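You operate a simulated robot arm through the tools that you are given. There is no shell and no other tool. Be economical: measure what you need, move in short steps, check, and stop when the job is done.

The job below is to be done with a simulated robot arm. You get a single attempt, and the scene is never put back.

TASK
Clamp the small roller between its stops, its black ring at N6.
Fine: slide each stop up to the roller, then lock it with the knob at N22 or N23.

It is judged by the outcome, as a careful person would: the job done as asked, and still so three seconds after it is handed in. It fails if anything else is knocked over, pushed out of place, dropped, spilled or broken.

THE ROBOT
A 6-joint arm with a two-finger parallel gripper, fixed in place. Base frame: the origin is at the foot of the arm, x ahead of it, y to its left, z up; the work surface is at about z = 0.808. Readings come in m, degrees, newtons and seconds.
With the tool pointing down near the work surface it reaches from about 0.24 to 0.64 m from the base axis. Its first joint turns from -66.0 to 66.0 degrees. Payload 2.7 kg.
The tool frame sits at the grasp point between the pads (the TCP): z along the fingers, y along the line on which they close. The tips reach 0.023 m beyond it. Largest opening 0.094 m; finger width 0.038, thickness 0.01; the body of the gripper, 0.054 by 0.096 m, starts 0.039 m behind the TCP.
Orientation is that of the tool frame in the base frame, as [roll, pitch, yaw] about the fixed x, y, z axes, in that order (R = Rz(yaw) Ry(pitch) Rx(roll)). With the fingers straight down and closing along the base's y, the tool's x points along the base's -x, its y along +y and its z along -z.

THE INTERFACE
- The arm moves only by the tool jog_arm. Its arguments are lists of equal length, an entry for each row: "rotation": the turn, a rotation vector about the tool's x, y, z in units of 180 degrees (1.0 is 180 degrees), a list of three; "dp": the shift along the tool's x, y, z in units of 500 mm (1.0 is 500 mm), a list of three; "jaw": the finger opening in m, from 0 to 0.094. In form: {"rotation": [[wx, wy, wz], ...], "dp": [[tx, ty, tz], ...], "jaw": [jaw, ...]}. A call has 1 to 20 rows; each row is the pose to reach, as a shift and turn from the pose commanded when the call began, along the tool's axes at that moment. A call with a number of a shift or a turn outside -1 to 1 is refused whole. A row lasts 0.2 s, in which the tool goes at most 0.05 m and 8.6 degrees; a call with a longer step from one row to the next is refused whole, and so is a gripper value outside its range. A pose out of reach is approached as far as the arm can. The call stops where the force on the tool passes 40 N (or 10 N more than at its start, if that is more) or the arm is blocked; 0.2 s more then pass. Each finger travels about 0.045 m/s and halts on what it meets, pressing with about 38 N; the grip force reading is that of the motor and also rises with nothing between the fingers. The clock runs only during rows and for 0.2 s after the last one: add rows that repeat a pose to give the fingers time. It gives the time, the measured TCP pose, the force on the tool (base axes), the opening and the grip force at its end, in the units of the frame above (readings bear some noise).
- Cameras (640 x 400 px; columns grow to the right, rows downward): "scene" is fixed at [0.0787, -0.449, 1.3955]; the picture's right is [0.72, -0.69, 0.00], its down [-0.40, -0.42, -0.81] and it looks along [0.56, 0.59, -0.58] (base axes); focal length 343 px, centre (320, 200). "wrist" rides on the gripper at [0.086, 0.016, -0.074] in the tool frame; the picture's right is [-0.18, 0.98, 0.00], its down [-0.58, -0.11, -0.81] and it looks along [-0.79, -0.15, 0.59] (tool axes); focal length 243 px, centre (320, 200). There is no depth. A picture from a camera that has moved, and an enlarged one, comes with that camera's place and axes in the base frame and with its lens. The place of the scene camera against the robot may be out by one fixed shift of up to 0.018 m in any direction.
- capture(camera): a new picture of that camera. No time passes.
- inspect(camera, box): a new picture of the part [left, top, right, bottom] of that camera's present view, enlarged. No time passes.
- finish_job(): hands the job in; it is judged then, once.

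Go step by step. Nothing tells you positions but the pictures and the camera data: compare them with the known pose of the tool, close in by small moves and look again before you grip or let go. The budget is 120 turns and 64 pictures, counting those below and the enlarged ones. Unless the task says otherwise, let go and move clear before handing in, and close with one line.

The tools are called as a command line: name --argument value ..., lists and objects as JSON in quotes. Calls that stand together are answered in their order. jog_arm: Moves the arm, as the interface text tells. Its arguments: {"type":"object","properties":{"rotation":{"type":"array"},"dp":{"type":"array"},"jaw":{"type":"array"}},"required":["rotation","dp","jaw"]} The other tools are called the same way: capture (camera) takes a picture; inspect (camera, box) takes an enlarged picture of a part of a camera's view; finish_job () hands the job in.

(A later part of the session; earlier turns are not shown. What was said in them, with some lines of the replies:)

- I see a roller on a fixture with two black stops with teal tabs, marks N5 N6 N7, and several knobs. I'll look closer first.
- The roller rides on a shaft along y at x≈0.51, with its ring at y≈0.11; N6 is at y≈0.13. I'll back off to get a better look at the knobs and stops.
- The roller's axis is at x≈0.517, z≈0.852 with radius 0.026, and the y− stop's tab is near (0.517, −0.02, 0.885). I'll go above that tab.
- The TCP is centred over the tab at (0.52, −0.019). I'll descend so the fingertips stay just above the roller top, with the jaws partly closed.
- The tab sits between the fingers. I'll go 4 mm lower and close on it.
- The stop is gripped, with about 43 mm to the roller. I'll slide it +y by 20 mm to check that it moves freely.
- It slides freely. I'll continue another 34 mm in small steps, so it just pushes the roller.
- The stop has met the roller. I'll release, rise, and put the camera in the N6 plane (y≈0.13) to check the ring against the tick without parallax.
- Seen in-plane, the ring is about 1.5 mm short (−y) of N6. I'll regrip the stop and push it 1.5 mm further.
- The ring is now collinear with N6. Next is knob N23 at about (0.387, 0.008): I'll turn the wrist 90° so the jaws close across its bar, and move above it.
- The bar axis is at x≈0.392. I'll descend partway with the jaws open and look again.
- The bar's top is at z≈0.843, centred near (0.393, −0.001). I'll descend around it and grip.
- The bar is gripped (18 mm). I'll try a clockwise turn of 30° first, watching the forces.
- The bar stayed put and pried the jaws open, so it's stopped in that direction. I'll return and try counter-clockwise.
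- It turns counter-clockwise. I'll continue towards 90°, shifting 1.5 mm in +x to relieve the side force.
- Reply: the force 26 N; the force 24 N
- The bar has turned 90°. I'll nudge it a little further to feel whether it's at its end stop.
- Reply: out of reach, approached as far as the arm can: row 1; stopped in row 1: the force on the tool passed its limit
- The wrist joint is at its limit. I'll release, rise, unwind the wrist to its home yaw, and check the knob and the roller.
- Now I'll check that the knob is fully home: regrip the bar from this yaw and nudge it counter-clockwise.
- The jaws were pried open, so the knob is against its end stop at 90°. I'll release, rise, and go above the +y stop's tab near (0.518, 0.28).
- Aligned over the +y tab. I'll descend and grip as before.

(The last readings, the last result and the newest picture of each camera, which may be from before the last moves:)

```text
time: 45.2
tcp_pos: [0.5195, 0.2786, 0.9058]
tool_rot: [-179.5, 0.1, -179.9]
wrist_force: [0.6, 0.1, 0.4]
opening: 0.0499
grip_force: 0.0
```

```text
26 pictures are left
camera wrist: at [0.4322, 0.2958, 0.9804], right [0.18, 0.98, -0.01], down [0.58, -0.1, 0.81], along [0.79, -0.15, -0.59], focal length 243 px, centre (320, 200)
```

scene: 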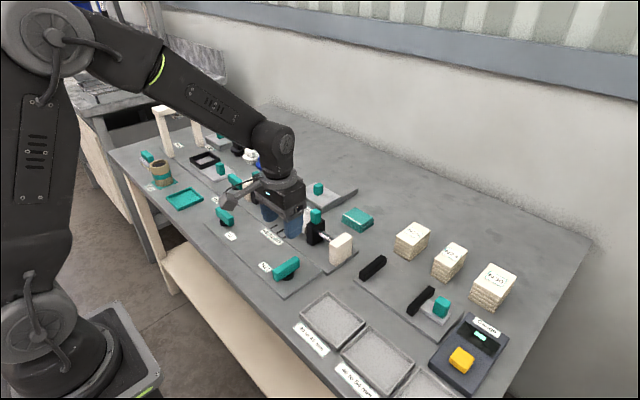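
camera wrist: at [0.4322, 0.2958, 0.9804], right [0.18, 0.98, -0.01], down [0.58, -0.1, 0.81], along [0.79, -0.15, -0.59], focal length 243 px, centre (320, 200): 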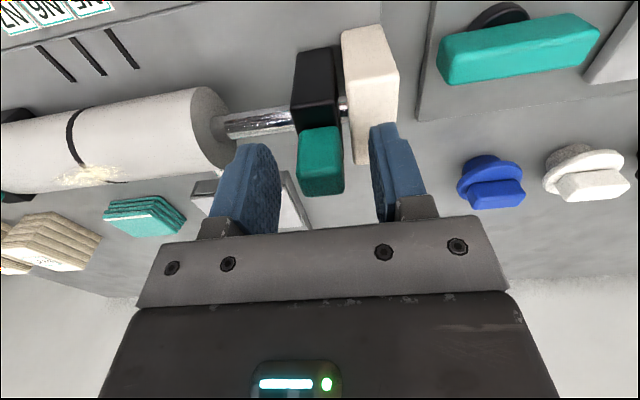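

jog_arm --rotation '[[0, 0, 0], [0, 0, 0], [0, 0, 0], [0, 0, 0], [0, 0, 0], [0, 0, 0], [0, 0, 0], [0, 0, 0], [0, 0, 0]]' --dp '[[0, 0, 0], [0, 0, 0], [0, 0, 0], [0, 0, 0], [0, -0.02, 0], [0, -0.04, 0], [0, -0.06, 0], [0, -0.08, 0], [0, -0.08, 0]]' --jaw '[0.04, 0.03, 0.02, 0.015, 0.015, 0.015, 0.015, 0.015, 0.015]'

capture --camera "wrist"

```text
time: 47.2
tcp_pos: [0.5206, 0.2384, 0.9055]
tool_rot: [-179.5, 0.2, -179.8]
wrist_force: [-0.7, 0.6, -3.4]
opening: 0.022
grip_force: 45.3
```

```text
25 pictures are left
camera wrist: at [0.4322, 0.2556, 0.9805], right [0.18, 0.98, -0.01], down [0.58, -0.1, 0.81], along [0.79, -0.15, -0.59], focal length 243 px, centre (320, 200)
```

wrist: 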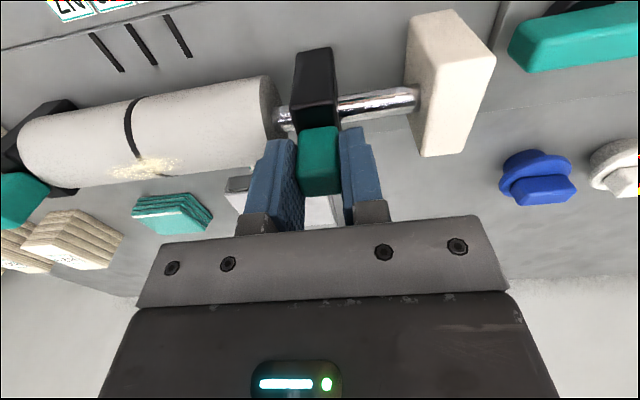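

About 10 mm of gap remains. I'll advance 8 mm slowly and look.

jog_arm --rotation '[[0, 0, 0], [0, 0, 0], [0, 0, 0], [0, 0, 0], [0, 0, 0]]' --dp '[[0, -0.004, 0], [0, -0.008, 0], [0, -0.012, 0], [0, -0.016, 0], [0, -0.016, 0]]' --jaw '[0.015, 0.015, 0.015, 0.015, 0.015]'

inspect --camera "wrist" --box '[200, 30, 360, 150]'

```text
time: 48.4
tcp_pos: [0.5189, 0.2299, 0.9061]
tool_rot: [-179.5, 0.2, -179.8]
wrist_force: [3.1, 0.2, -10.1]
opening: 0.0221
grip_force: 44.6
```

```text
3.33 times, centred on (280, 90) of wrist
camera zoom: at [0.4322, 0.2475, 0.9806], right [0.18, 0.98, -0.01], down [0.58, -0.1, 0.81], along [0.79, -0.15, -0.59], focal length 809 px, centre (453, 567)
```

zoom: 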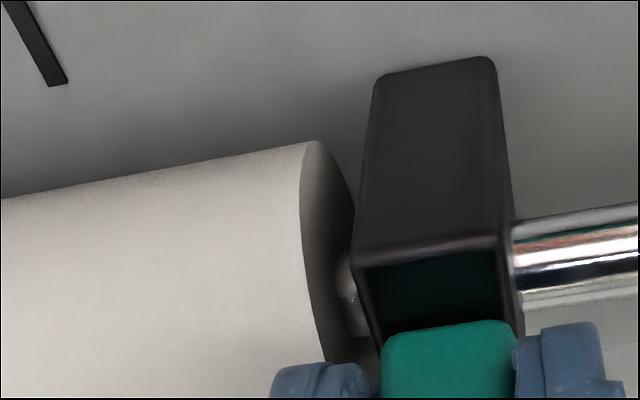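

jog_arm --rotation '[[0, 0, 0], [0, 0, 0], [0, 0, 0], [0, 0, 0], [0, 0, 0], [0, 0, 0]]' --dp '[[0, -0.002, 0], [0, -0.004, 0], [0, -0.006, 0], [0, -0.008, 0], [0, -0.008, 0], [0, -0.008, 0]]' --jaw '[0.015, 0.015, 0.015, 0.015, 0.015, 0.015]'

inspect --camera "wrist" --box '[200, 30, 360, 150]'

```text
time: 49.8
tcp_pos: [0.5199, 0.2264, 0.9057]
tool_rot: [-179.5, 0.0, -179.7]
wrist_force: [6.5, 0.8, -20.8]
opening: 0.0216
grip_force: 45.5
```

```text
3.33 times, centred on (280, 90) of wrist
camera zoom: at [0.4323, 0.2436, 0.9807], right [0.18, 0.98, -0.01], down [0.58, -0.1, 0.81], along [0.79, -0.15, -0.59], focal length 809 px, centre (453, 567)
```

zoom: 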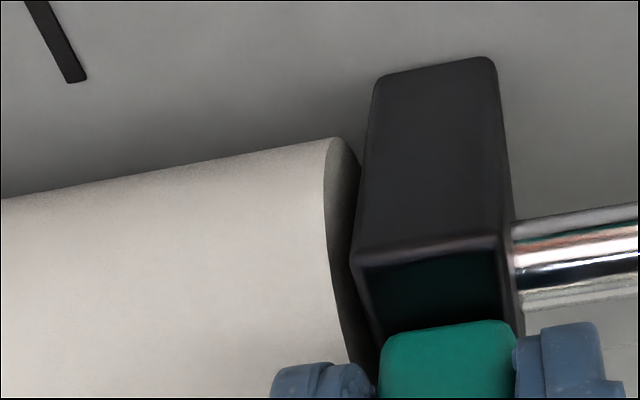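

jog_arm --rotation '[[0, 0, 0], [0, 0, 0], [0, 0, 0], [0, 0, 0], [0, 0, 0]]' --dp '[[0, -0.002, 0], [0, -0.004, 0], [0, -0.006, 0], [0, -0.006, 0], [0, -0.006, 0]]' --jaw '[0.015, 0.015, 0.015, 0.015, 0.015]'

inspect --camera "wrist" --box '[200, 30, 360, 150]'

```text
time: 51.0
tcp_pos: [0.5185, 0.2238, 0.9065]
tool_rot: [-179.5, 0.1, -179.8]
wrist_force: [6.6, 0.8, -24.0]
opening: 0.0218
grip_force: 44.8
```

```text
3.33 times, centred on (280, 90) of wrist
camera zoom: at [0.4323, 0.2407, 0.9808], right [0.18, 0.98, -0.01], down [0.58, -0.1, 0.81], along [0.79, -0.15, -0.59], focal length 809 px, centre (453, 567)
```

zoom: 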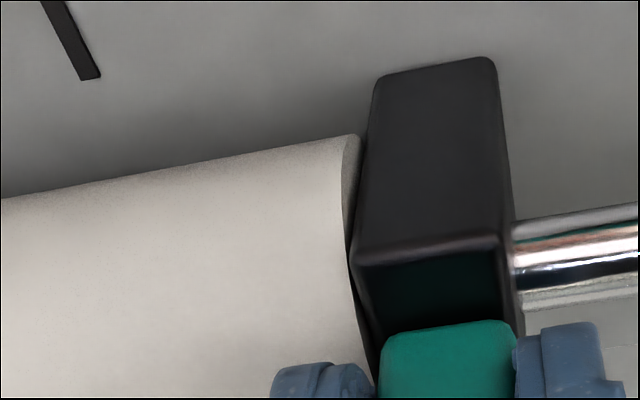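

jog_arm --rotation '[[0, 0, 0], [0, 0, 0], [0, 0, 0], [0, 0, 0]]' --dp '[[0, -0.001, 0.001], [0, -0.002, 0.001], [0, -0.003, 0.001], [0, -0.003, 0.001]]' --jaw '[0.015, 0.015, 0.015, 0.015]'

inspect --camera "wrist" --box '[200, 30, 360, 150]'

```text
time: 52.0
tcp_pos: [0.5188, 0.2228, 0.9064]
tool_rot: [-179.5, 0.2, -179.8]
wrist_force: [9.9, 5.0, -19.6]
opening: 0.0219
grip_force: 45.3
```

```text
3.33 times, centred on (280, 90) of wrist
camera zoom: at [0.4322, 0.2397, 0.9807], right [0.18, 0.98, -0.01], down [0.58, -0.1, 0.81], along [0.79, -0.15, -0.59], focal length 809 px, centre (453, 567)
```

zoom: 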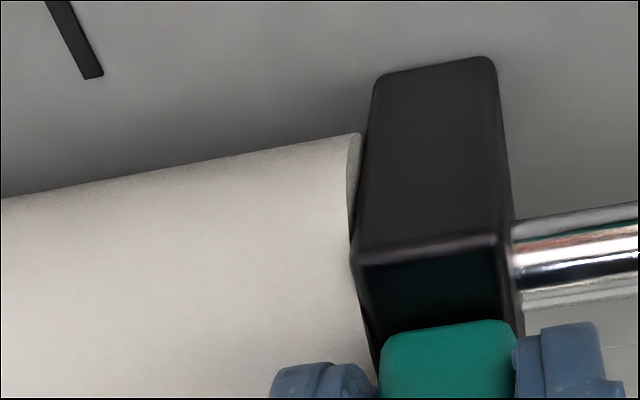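

jog_arm --rotation '[[0, 0, 0], [0, 0, 0], [0, 0, 0]]' --dp '[[0, -0.001, 0], [0, -0.002, 0], [0, -0.002, 0]]' --jaw '[0.015, 0.015, 0.015]'

inspect --camera "wrist" --box '[200, 30, 360, 150]'

```text
time: 52.8
tcp_pos: [0.519, 0.2221, 0.9059]
tool_rot: [-179.7, 0.2, -179.9]
wrist_force: [7.7, 11.9, -17.3]
opening: 0.022
grip_force: 45.4
```

```text
3.33 times, centred on (280, 90) of wrist
camera zoom: at [0.4321, 0.2393, 0.9807], right [0.18, 0.98, -0.01], down [0.58, -0.1, 0.81], along [0.8, -0.15, -0.59], focal length 809 px, centre (453, 567)
```

zoom: 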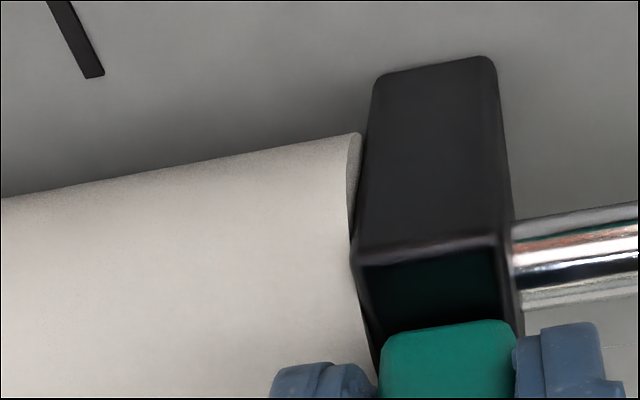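

The y force rises with no more travel, so the roller is clamped against the locked stop. I'll release and check the ring from the N6 plane.

jog_arm --rotation '[[0, 0, 0], [0, 0, 0], [0, 0, 0], [0, 0, 0], [0, 0, 0], [0, 0, 0], [0, 0, 0], [0, 0, 0], [0, 0, 0], [0, 0, 0]]' --dp '[[0, 0, 0], [0, 0, 0], [0, 0, 0], [0, 0, -0.06], [0, 0, -0.12], [0.05, -0.054, -0.18], [0.1, -0.107, -0.21], [0.15, -0.16, -0.23], [0.2, -0.214, -0.24], [0.2, -0.214, -0.24]]' --jaw '[0.03, 0.04, 0.05, 0.06, 0.07, 0.08, 0.09, 0.094, 0.094, 0.094]'

inspect --camera "wrist" --box '[310, 50, 390, 150]'

capture --camera "wrist"

```text
time: 55.0
tcp_pos: [0.42, 0.1148, 1.0275]
tool_rot: [-179.4, 0.2, -179.8]
wrist_force: [0.4, -1.3, -0.2]
opening: 0.0941
grip_force: 0.0
```

```text
4.00 times, centred on (350, 100) of wrist
camera zoom: at [0.332, 0.1318, 1.1015], right [0.18, 0.98, -0.01], down [0.58, -0.1, 0.81], along [0.8, -0.15, -0.59], focal length 970 px, centre (200, 600)
```

zoom: 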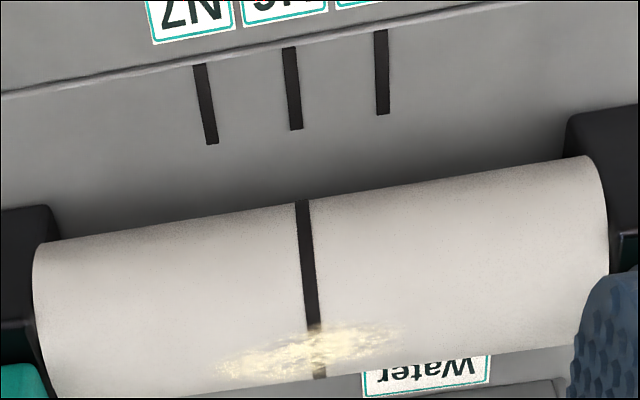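

```text
18 pictures are left
camera wrist: at [0.332, 0.1318, 1.1015], right [0.18, 0.98, -0.01], down [0.58, -0.1, 0.81], along [0.8, -0.15, -0.59], focal length 243 px, centre (320, 200)
```

wrist: 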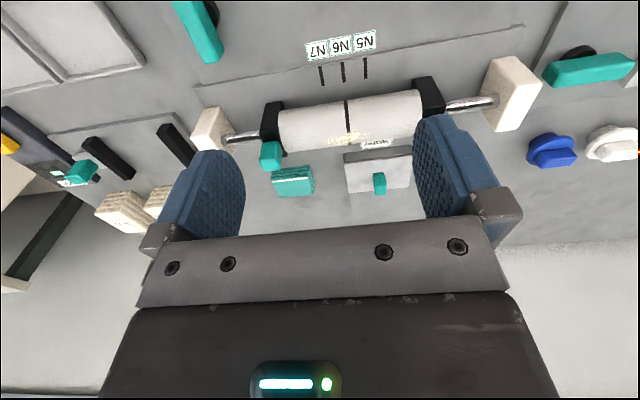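

The ring is still at N6 (within ~0.5 mm). Next, knob N22 near (0.394, 0.25): I'll turn the wrist and move above it.

jog_arm --rotation '[[0, 0, -0.042], [0, 0, -0.084], [0, 0, -0.126], [0, 0, -0.168], [0, 0, -0.21], [0, 0, -0.252], [0, 0, -0.294], [0, 0, -0.336], [0, 0, -0.378], [0, 0, -0.42], [0, 0, -0.46], [0, 0, -0.5], [0, 0, -0.5], [0, 0, -0.5], [0, 0, -0.5]]' --dp '[[0.005, 0.022, 0], [0.01, 0.044, 0], [0.015, 0.066, 0], [0.02, 0.088, 0], [0.025, 0.11, 0], [0.03, 0.132, 0], [0.035, 0.154, 0], [0.04, 0.176, 0], [0.045, 0.2, 0], [0.05, 0.225, 0], [0.05, 0.25, 0], [0.05, 0.27, 0.05], [0.05, 0.27, 0.12], [0.05, 0.27, 0.2], [0.05, 0.27, 0.2]]' --jaw '[0.094, 0.09, 0.08, 0.07, 0.06, 0.06, 0.06, 0.06, 0.06, 0.06, 0.06, 0.06, 0.06, 0.06, 0.06]'

inspect --camera "wrist" --box '[200, 0, 440, 160]'

```text
time: 58.2
tcp_pos: [0.3942, 0.2485, 0.9241]
tool_rot: [-179.7, -0.5, -89.8]
wrist_force: [0.2, -0.1, -0.2]
opening: 0.0599
grip_force: 0.1
```

```text
2.50 times, centred on (320, 80) of wrist
camera zoom: at [0.378, 0.1635, 1.0009], right [-0.98, 0.18, 0.0], down [0.1, 0.59, 0.8], along [0.15, 0.79, -0.6], focal length 606 px, centre (320, 500)
```

zoom: 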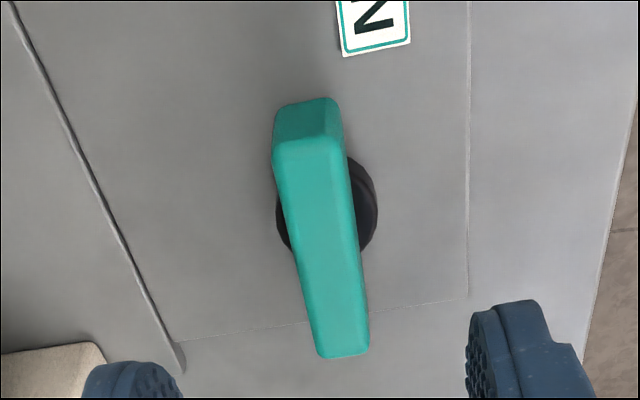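

The bar is centred near (0.395, 0.26). I'll descend and grip.

jog_arm --rotation '[[0, 0, 0], [0, 0, 0], [0, 0, 0], [0, 0, 0], [0, 0, 0], [0, 0, 0], [0, 0, 0], [0, 0, 0], [0, 0, 0]]' --dp '[[-0.021, -0.002, 0.05], [-0.021, -0.002, 0.1], [-0.021, -0.002, 0.13], [-0.021, -0.002, 0.142], [-0.021, -0.002, 0.142], [-0.021, -0.002, 0.142], [-0.021, -0.002, 0.142], [-0.021, -0.002, 0.142], [-0.021, -0.002, 0.142]]' --jaw '[0.06, 0.06, 0.06, 0.06, 0.05, 0.04, 0.03, 0.02, 0.012]'

capture --camera "wrist"

```text
time: 60.2
tcp_pos: [0.3954, 0.2584, 0.8546]
tool_rot: [-179.9, -0.5, -89.8]
wrist_force: [-1.8, 1.2, 0.4]
opening: 0.0178
grip_force: 38.0
```

```text
16 pictures are left
camera wrist: at [0.3785, 0.1732, 0.9303], right [-0.98, 0.18, 0.0], down [0.1, 0.59, 0.8], along [0.15, 0.79, -0.6], focal length 243 px, centre (320, 200)
```

wrist: 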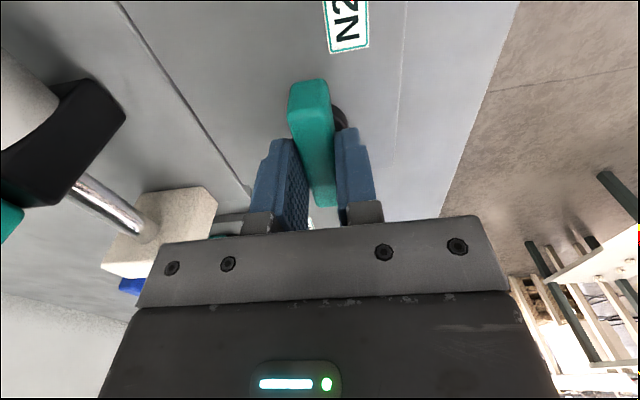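

Gripped the same way. I'll turn counter-clockwise 30° and check.

jog_arm --rotation '[[0, 0, -0.028], [0, 0, -0.056], [0, 0, -0.084], [0, 0, -0.112], [0, 0, -0.14], [0, 0, -0.167], [0, 0, -0.167]]' --dp '[[0, 0, 0], [0, 0, 0], [0, 0, 0], [0, 0, 0], [0, 0, 0], [0, 0, 0], [0, 0, 0]]' --jaw '[0.012, 0.012, 0.012, 0.012, 0.012, 0.012, 0.012]'

```text
time: 61.8
tcp_pos: [0.3956, 0.2584, 0.854]
tool_rot: [-179.9, -0.6, -59.7]
wrist_force: [9.8, -0.7, -4.9]
opening: 0.0178
grip_force: 45.4
```

It turns freely. I'll continue to 90°.

jog_arm --rotation '[[0, 0, -0.028], [0, 0, -0.056], [0, 0, -0.084], [0, 0, -0.112], [0, 0, -0.14], [0, 0, -0.167], [0, 0, -0.167]]' --dp '[[0.001, -0.0015, 0], [0.001, -0.0015, 0], [0.001, -0.0015, 0], [0.001, -0.0015, 0], [0.001, -0.0015, 0], [0.001, -0.0015, 0], [0.001, -0.0015, 0]]' --jaw '[0.012, 0.012, 0.012, 0.012, 0.012, 0.012, 0.012]'

capture --camera "scene"

```text
time: 63.4
tcp_pos: [0.3964, 0.2602, 0.8549]
tool_rot: [179.8, -0.3, -29.7]
wrist_force: [4.6, 5.1, -1.2]
opening: 0.0178
grip_force: 45.5
```

```text
15 pictures are left
```

scene: 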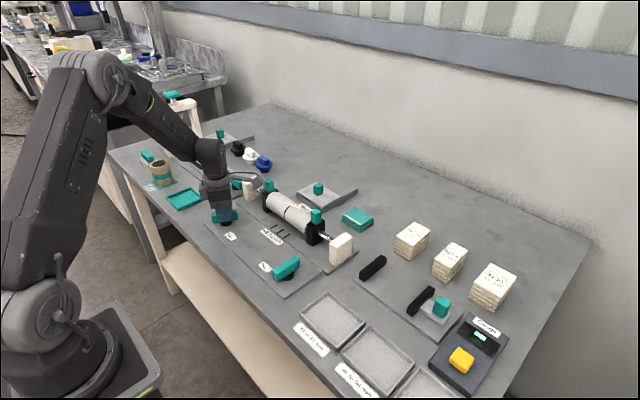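

jog_arm --rotation '[[0, 0, -0.028], [0, 0, -0.056], [0, 0, -0.084], [0, 0, -0.112], [0, 0, -0.14], [0, 0, -0.167], [0, 0, -0.167]]' --dp '[[0, 0, 0], [0, 0, 0], [0, 0, 0], [0, 0, 0], [0, 0, 0], [0, 0, 0], [0, 0, 0]]' --jaw '[0.012, 0.012, 0.012, 0.012, 0.012, 0.012, 0.012]'

inspect --camera "scene" --box '[180, 130, 300, 250]'

```text
time: 65.0
tcp_pos: [0.3974, 0.2595, 0.854]
tool_rot: [179.7, -0.3, 0.3]
wrist_force: [3.1, 18.0, -5.3]
opening: 0.0178
grip_force: 44.7
```

```text
3.33 times, centred on (240, 190) of scene
camera zoom: at [0.0789, -0.4486, 1.3957], right [0.72, -0.69, 0.0], down [-0.4, -0.42, -0.81], along [0.56, 0.59, -0.58], focal length 1144 px, centre (587, 233)
```

zoom: 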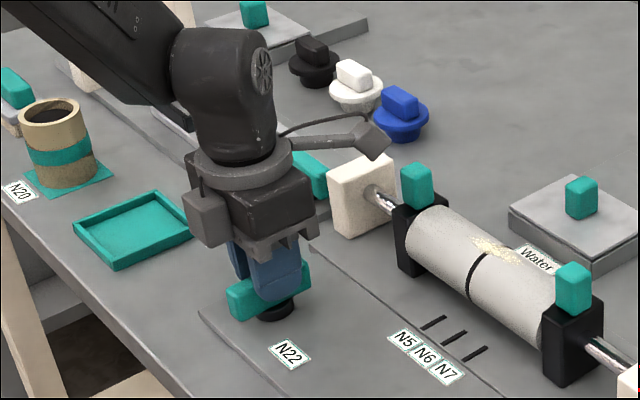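

jog_arm --rotation '[[0, 0, -0.02], [0, 0, -0.04], [0, 0, -0.06], [0, 0, -0.06]]' --dp '[[0, 0, 0], [0, 0, 0], [0, 0, 0], [0, 0, 0]]' --jaw '[0.012, 0.012, 0.012, 0.012]'

```text
time: 66.0
tcp_pos: [0.397, 0.2594, 0.856]
tool_rot: [179.6, -0.4, 10.9]
wrist_force: [8.7, 19.5, -1.6]
opening: 0.0254
grip_force: 44.9
```

The jaws were pried open, so N22 is at its end stop and locked. I'll turn back, release, rise and unwind.

jog_arm --rotation '[[0, 0, 0.03], [0, 0, 0.06], [0, 0, 0.06], [0, 0, 0.06], [0, 0, 0.06], [0, 0, 0.06], [0, 0, 0.06], [0, 0, 0.06], [0, 0, 0.1], [0, 0, 0.14], [0, 0, 0.18], [0, 0, 0.22], [0, 0, 0.26], [0, 0, 0.3], [0, 0, 0.34], [0, 0, 0.38], [0, 0, 0.42], [0, 0, 0.46], [0, 0, 0.5], [0, 0, 0.53]]' --dp '[[0, 0, 0], [0, 0, 0], [0, 0, 0], [0, 0, 0], [0, 0, 0], [0, 0, -0.08], [0, 0, -0.16], [0, 0, -0.24], [0, 0, -0.3], [0, 0, -0.3], [0, 0, -0.3], [0, 0, -0.3], [0, 0, -0.3], [0, 0, -0.3], [0, 0, -0.3], [0, 0, -0.3], [0, 0, -0.3], [0, 0, -0.3], [0, 0, -0.3], [0, 0, -0.3]]' --jaw '[0.012, 0.012, 0.03, 0.045, 0.06, 0.06, 0.06, 0.06, 0.06, 0.06, 0.06, 0.06, 0.06, 0.06, 0.06, 0.06, 0.06, 0.06, 0.06, 0.06]'

jog_arm --rotation '[[0, 0, 0.04], [0, 0, 0.08], [0, 0, 0.12], [0, 0, 0.16], [0, 0, 0.2], [0, 0, 0.24], [0, 0, 0.28], [0, 0, 0.32], [0, 0, 0.36], [0, 0, 0.4], [0, 0, 0.44], [0, 0, 0.48], [0, 0, 0.5], [0, 0, 0.5]]' --dp '[[0.02, -0.004, 0], [0.04, -0.008, 0], [0.06, -0.012, 0], [0.08, -0.016, 0], [0.1, -0.02, 0], [0.12, -0.024, 0], [0.15, -0.028, 0], [0.18, -0.032, 0], [0.21, -0.036, 0], [0.24, -0.04, 0], [0.27, -0.044, 0], [0.288, -0.046, 0], [0.288, -0.046, 0], [0.288, -0.046, 0]]' --jaw '[0.06, 0.06, 0.07, 0.08, 0.094, 0.094, 0.094, 0.094, 0.094, 0.094, 0.094, 0.094, 0.094, 0.094]'

capture --camera "wrist"

capture --camera "scene"

inspect --camera "wrist" --box '[310, 50, 390, 150]'

```text
time: 70.2
tcp_pos: [0.3951, 0.2604, 1.0039]
tool_rot: [-179.9, -0.5, -84.4]
wrist_force: [0.8, 0.1, -0.6]
opening: 0.0601
grip_force: 0.2
```

```text
time: 73.2
tcp_pos: [0.434, 0.1191, 1.0066]
tool_rot: [-179.5, 0.1, -174.4]
wrist_force: [-0.2, 0.4, -0.6]
opening: 0.0942
grip_force: 0.1
```

```text
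13 pictures are left
camera wrist: at [0.3448, 0.1277, 1.0805], right [0.09, 1.0, -0.01], down [0.59, -0.04, 0.81], along [0.81, -0.07, -0.59], focal length 243 px, centre (320, 200)
```

wrist: 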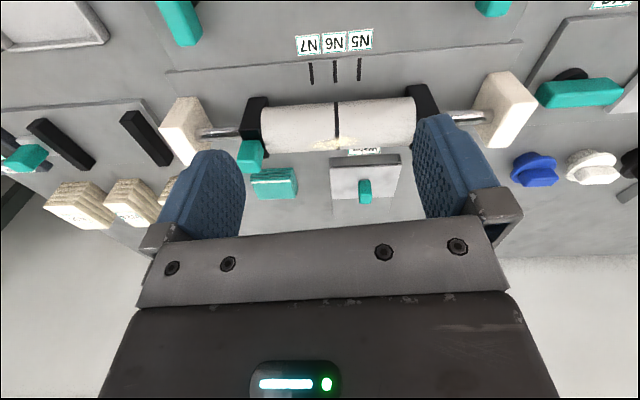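

```text
12 pictures are left
```

scene: 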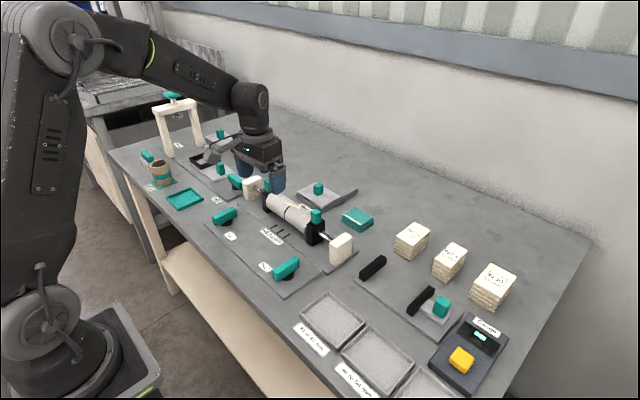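

```text
4.00 times, centred on (350, 100) of wrist
camera zoom: at [0.3448, 0.1277, 1.0805], right [0.09, 1.0, -0.01], down [0.59, -0.04, 0.81], along [0.81, -0.07, -0.59], focal length 970 px, centre (200, 600)
```

zoom: 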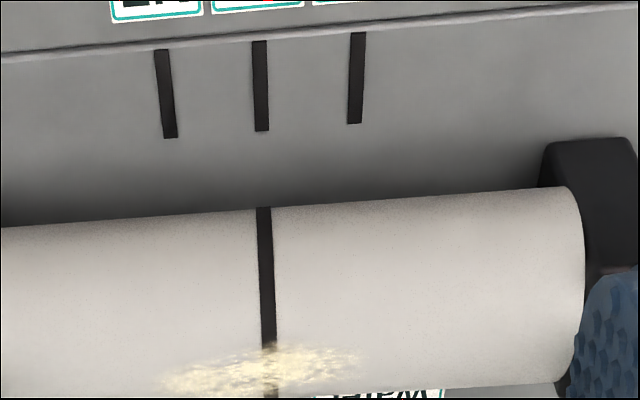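

The ring lines up with N6, both stops touch the roller, both knobs are turned to their end stops, and the arm is clear. I'm handing it in.

finish_job

```text
The job is handed in.
```

The roller is clamped between its two stops with its black ring at N6 (within about 0.5 mm by the camera). I locked the stops with knobs N22 and N23, each turned to its end stop. I tested the N23 lock by pushing the roller against that stop, but did not push-test N22.
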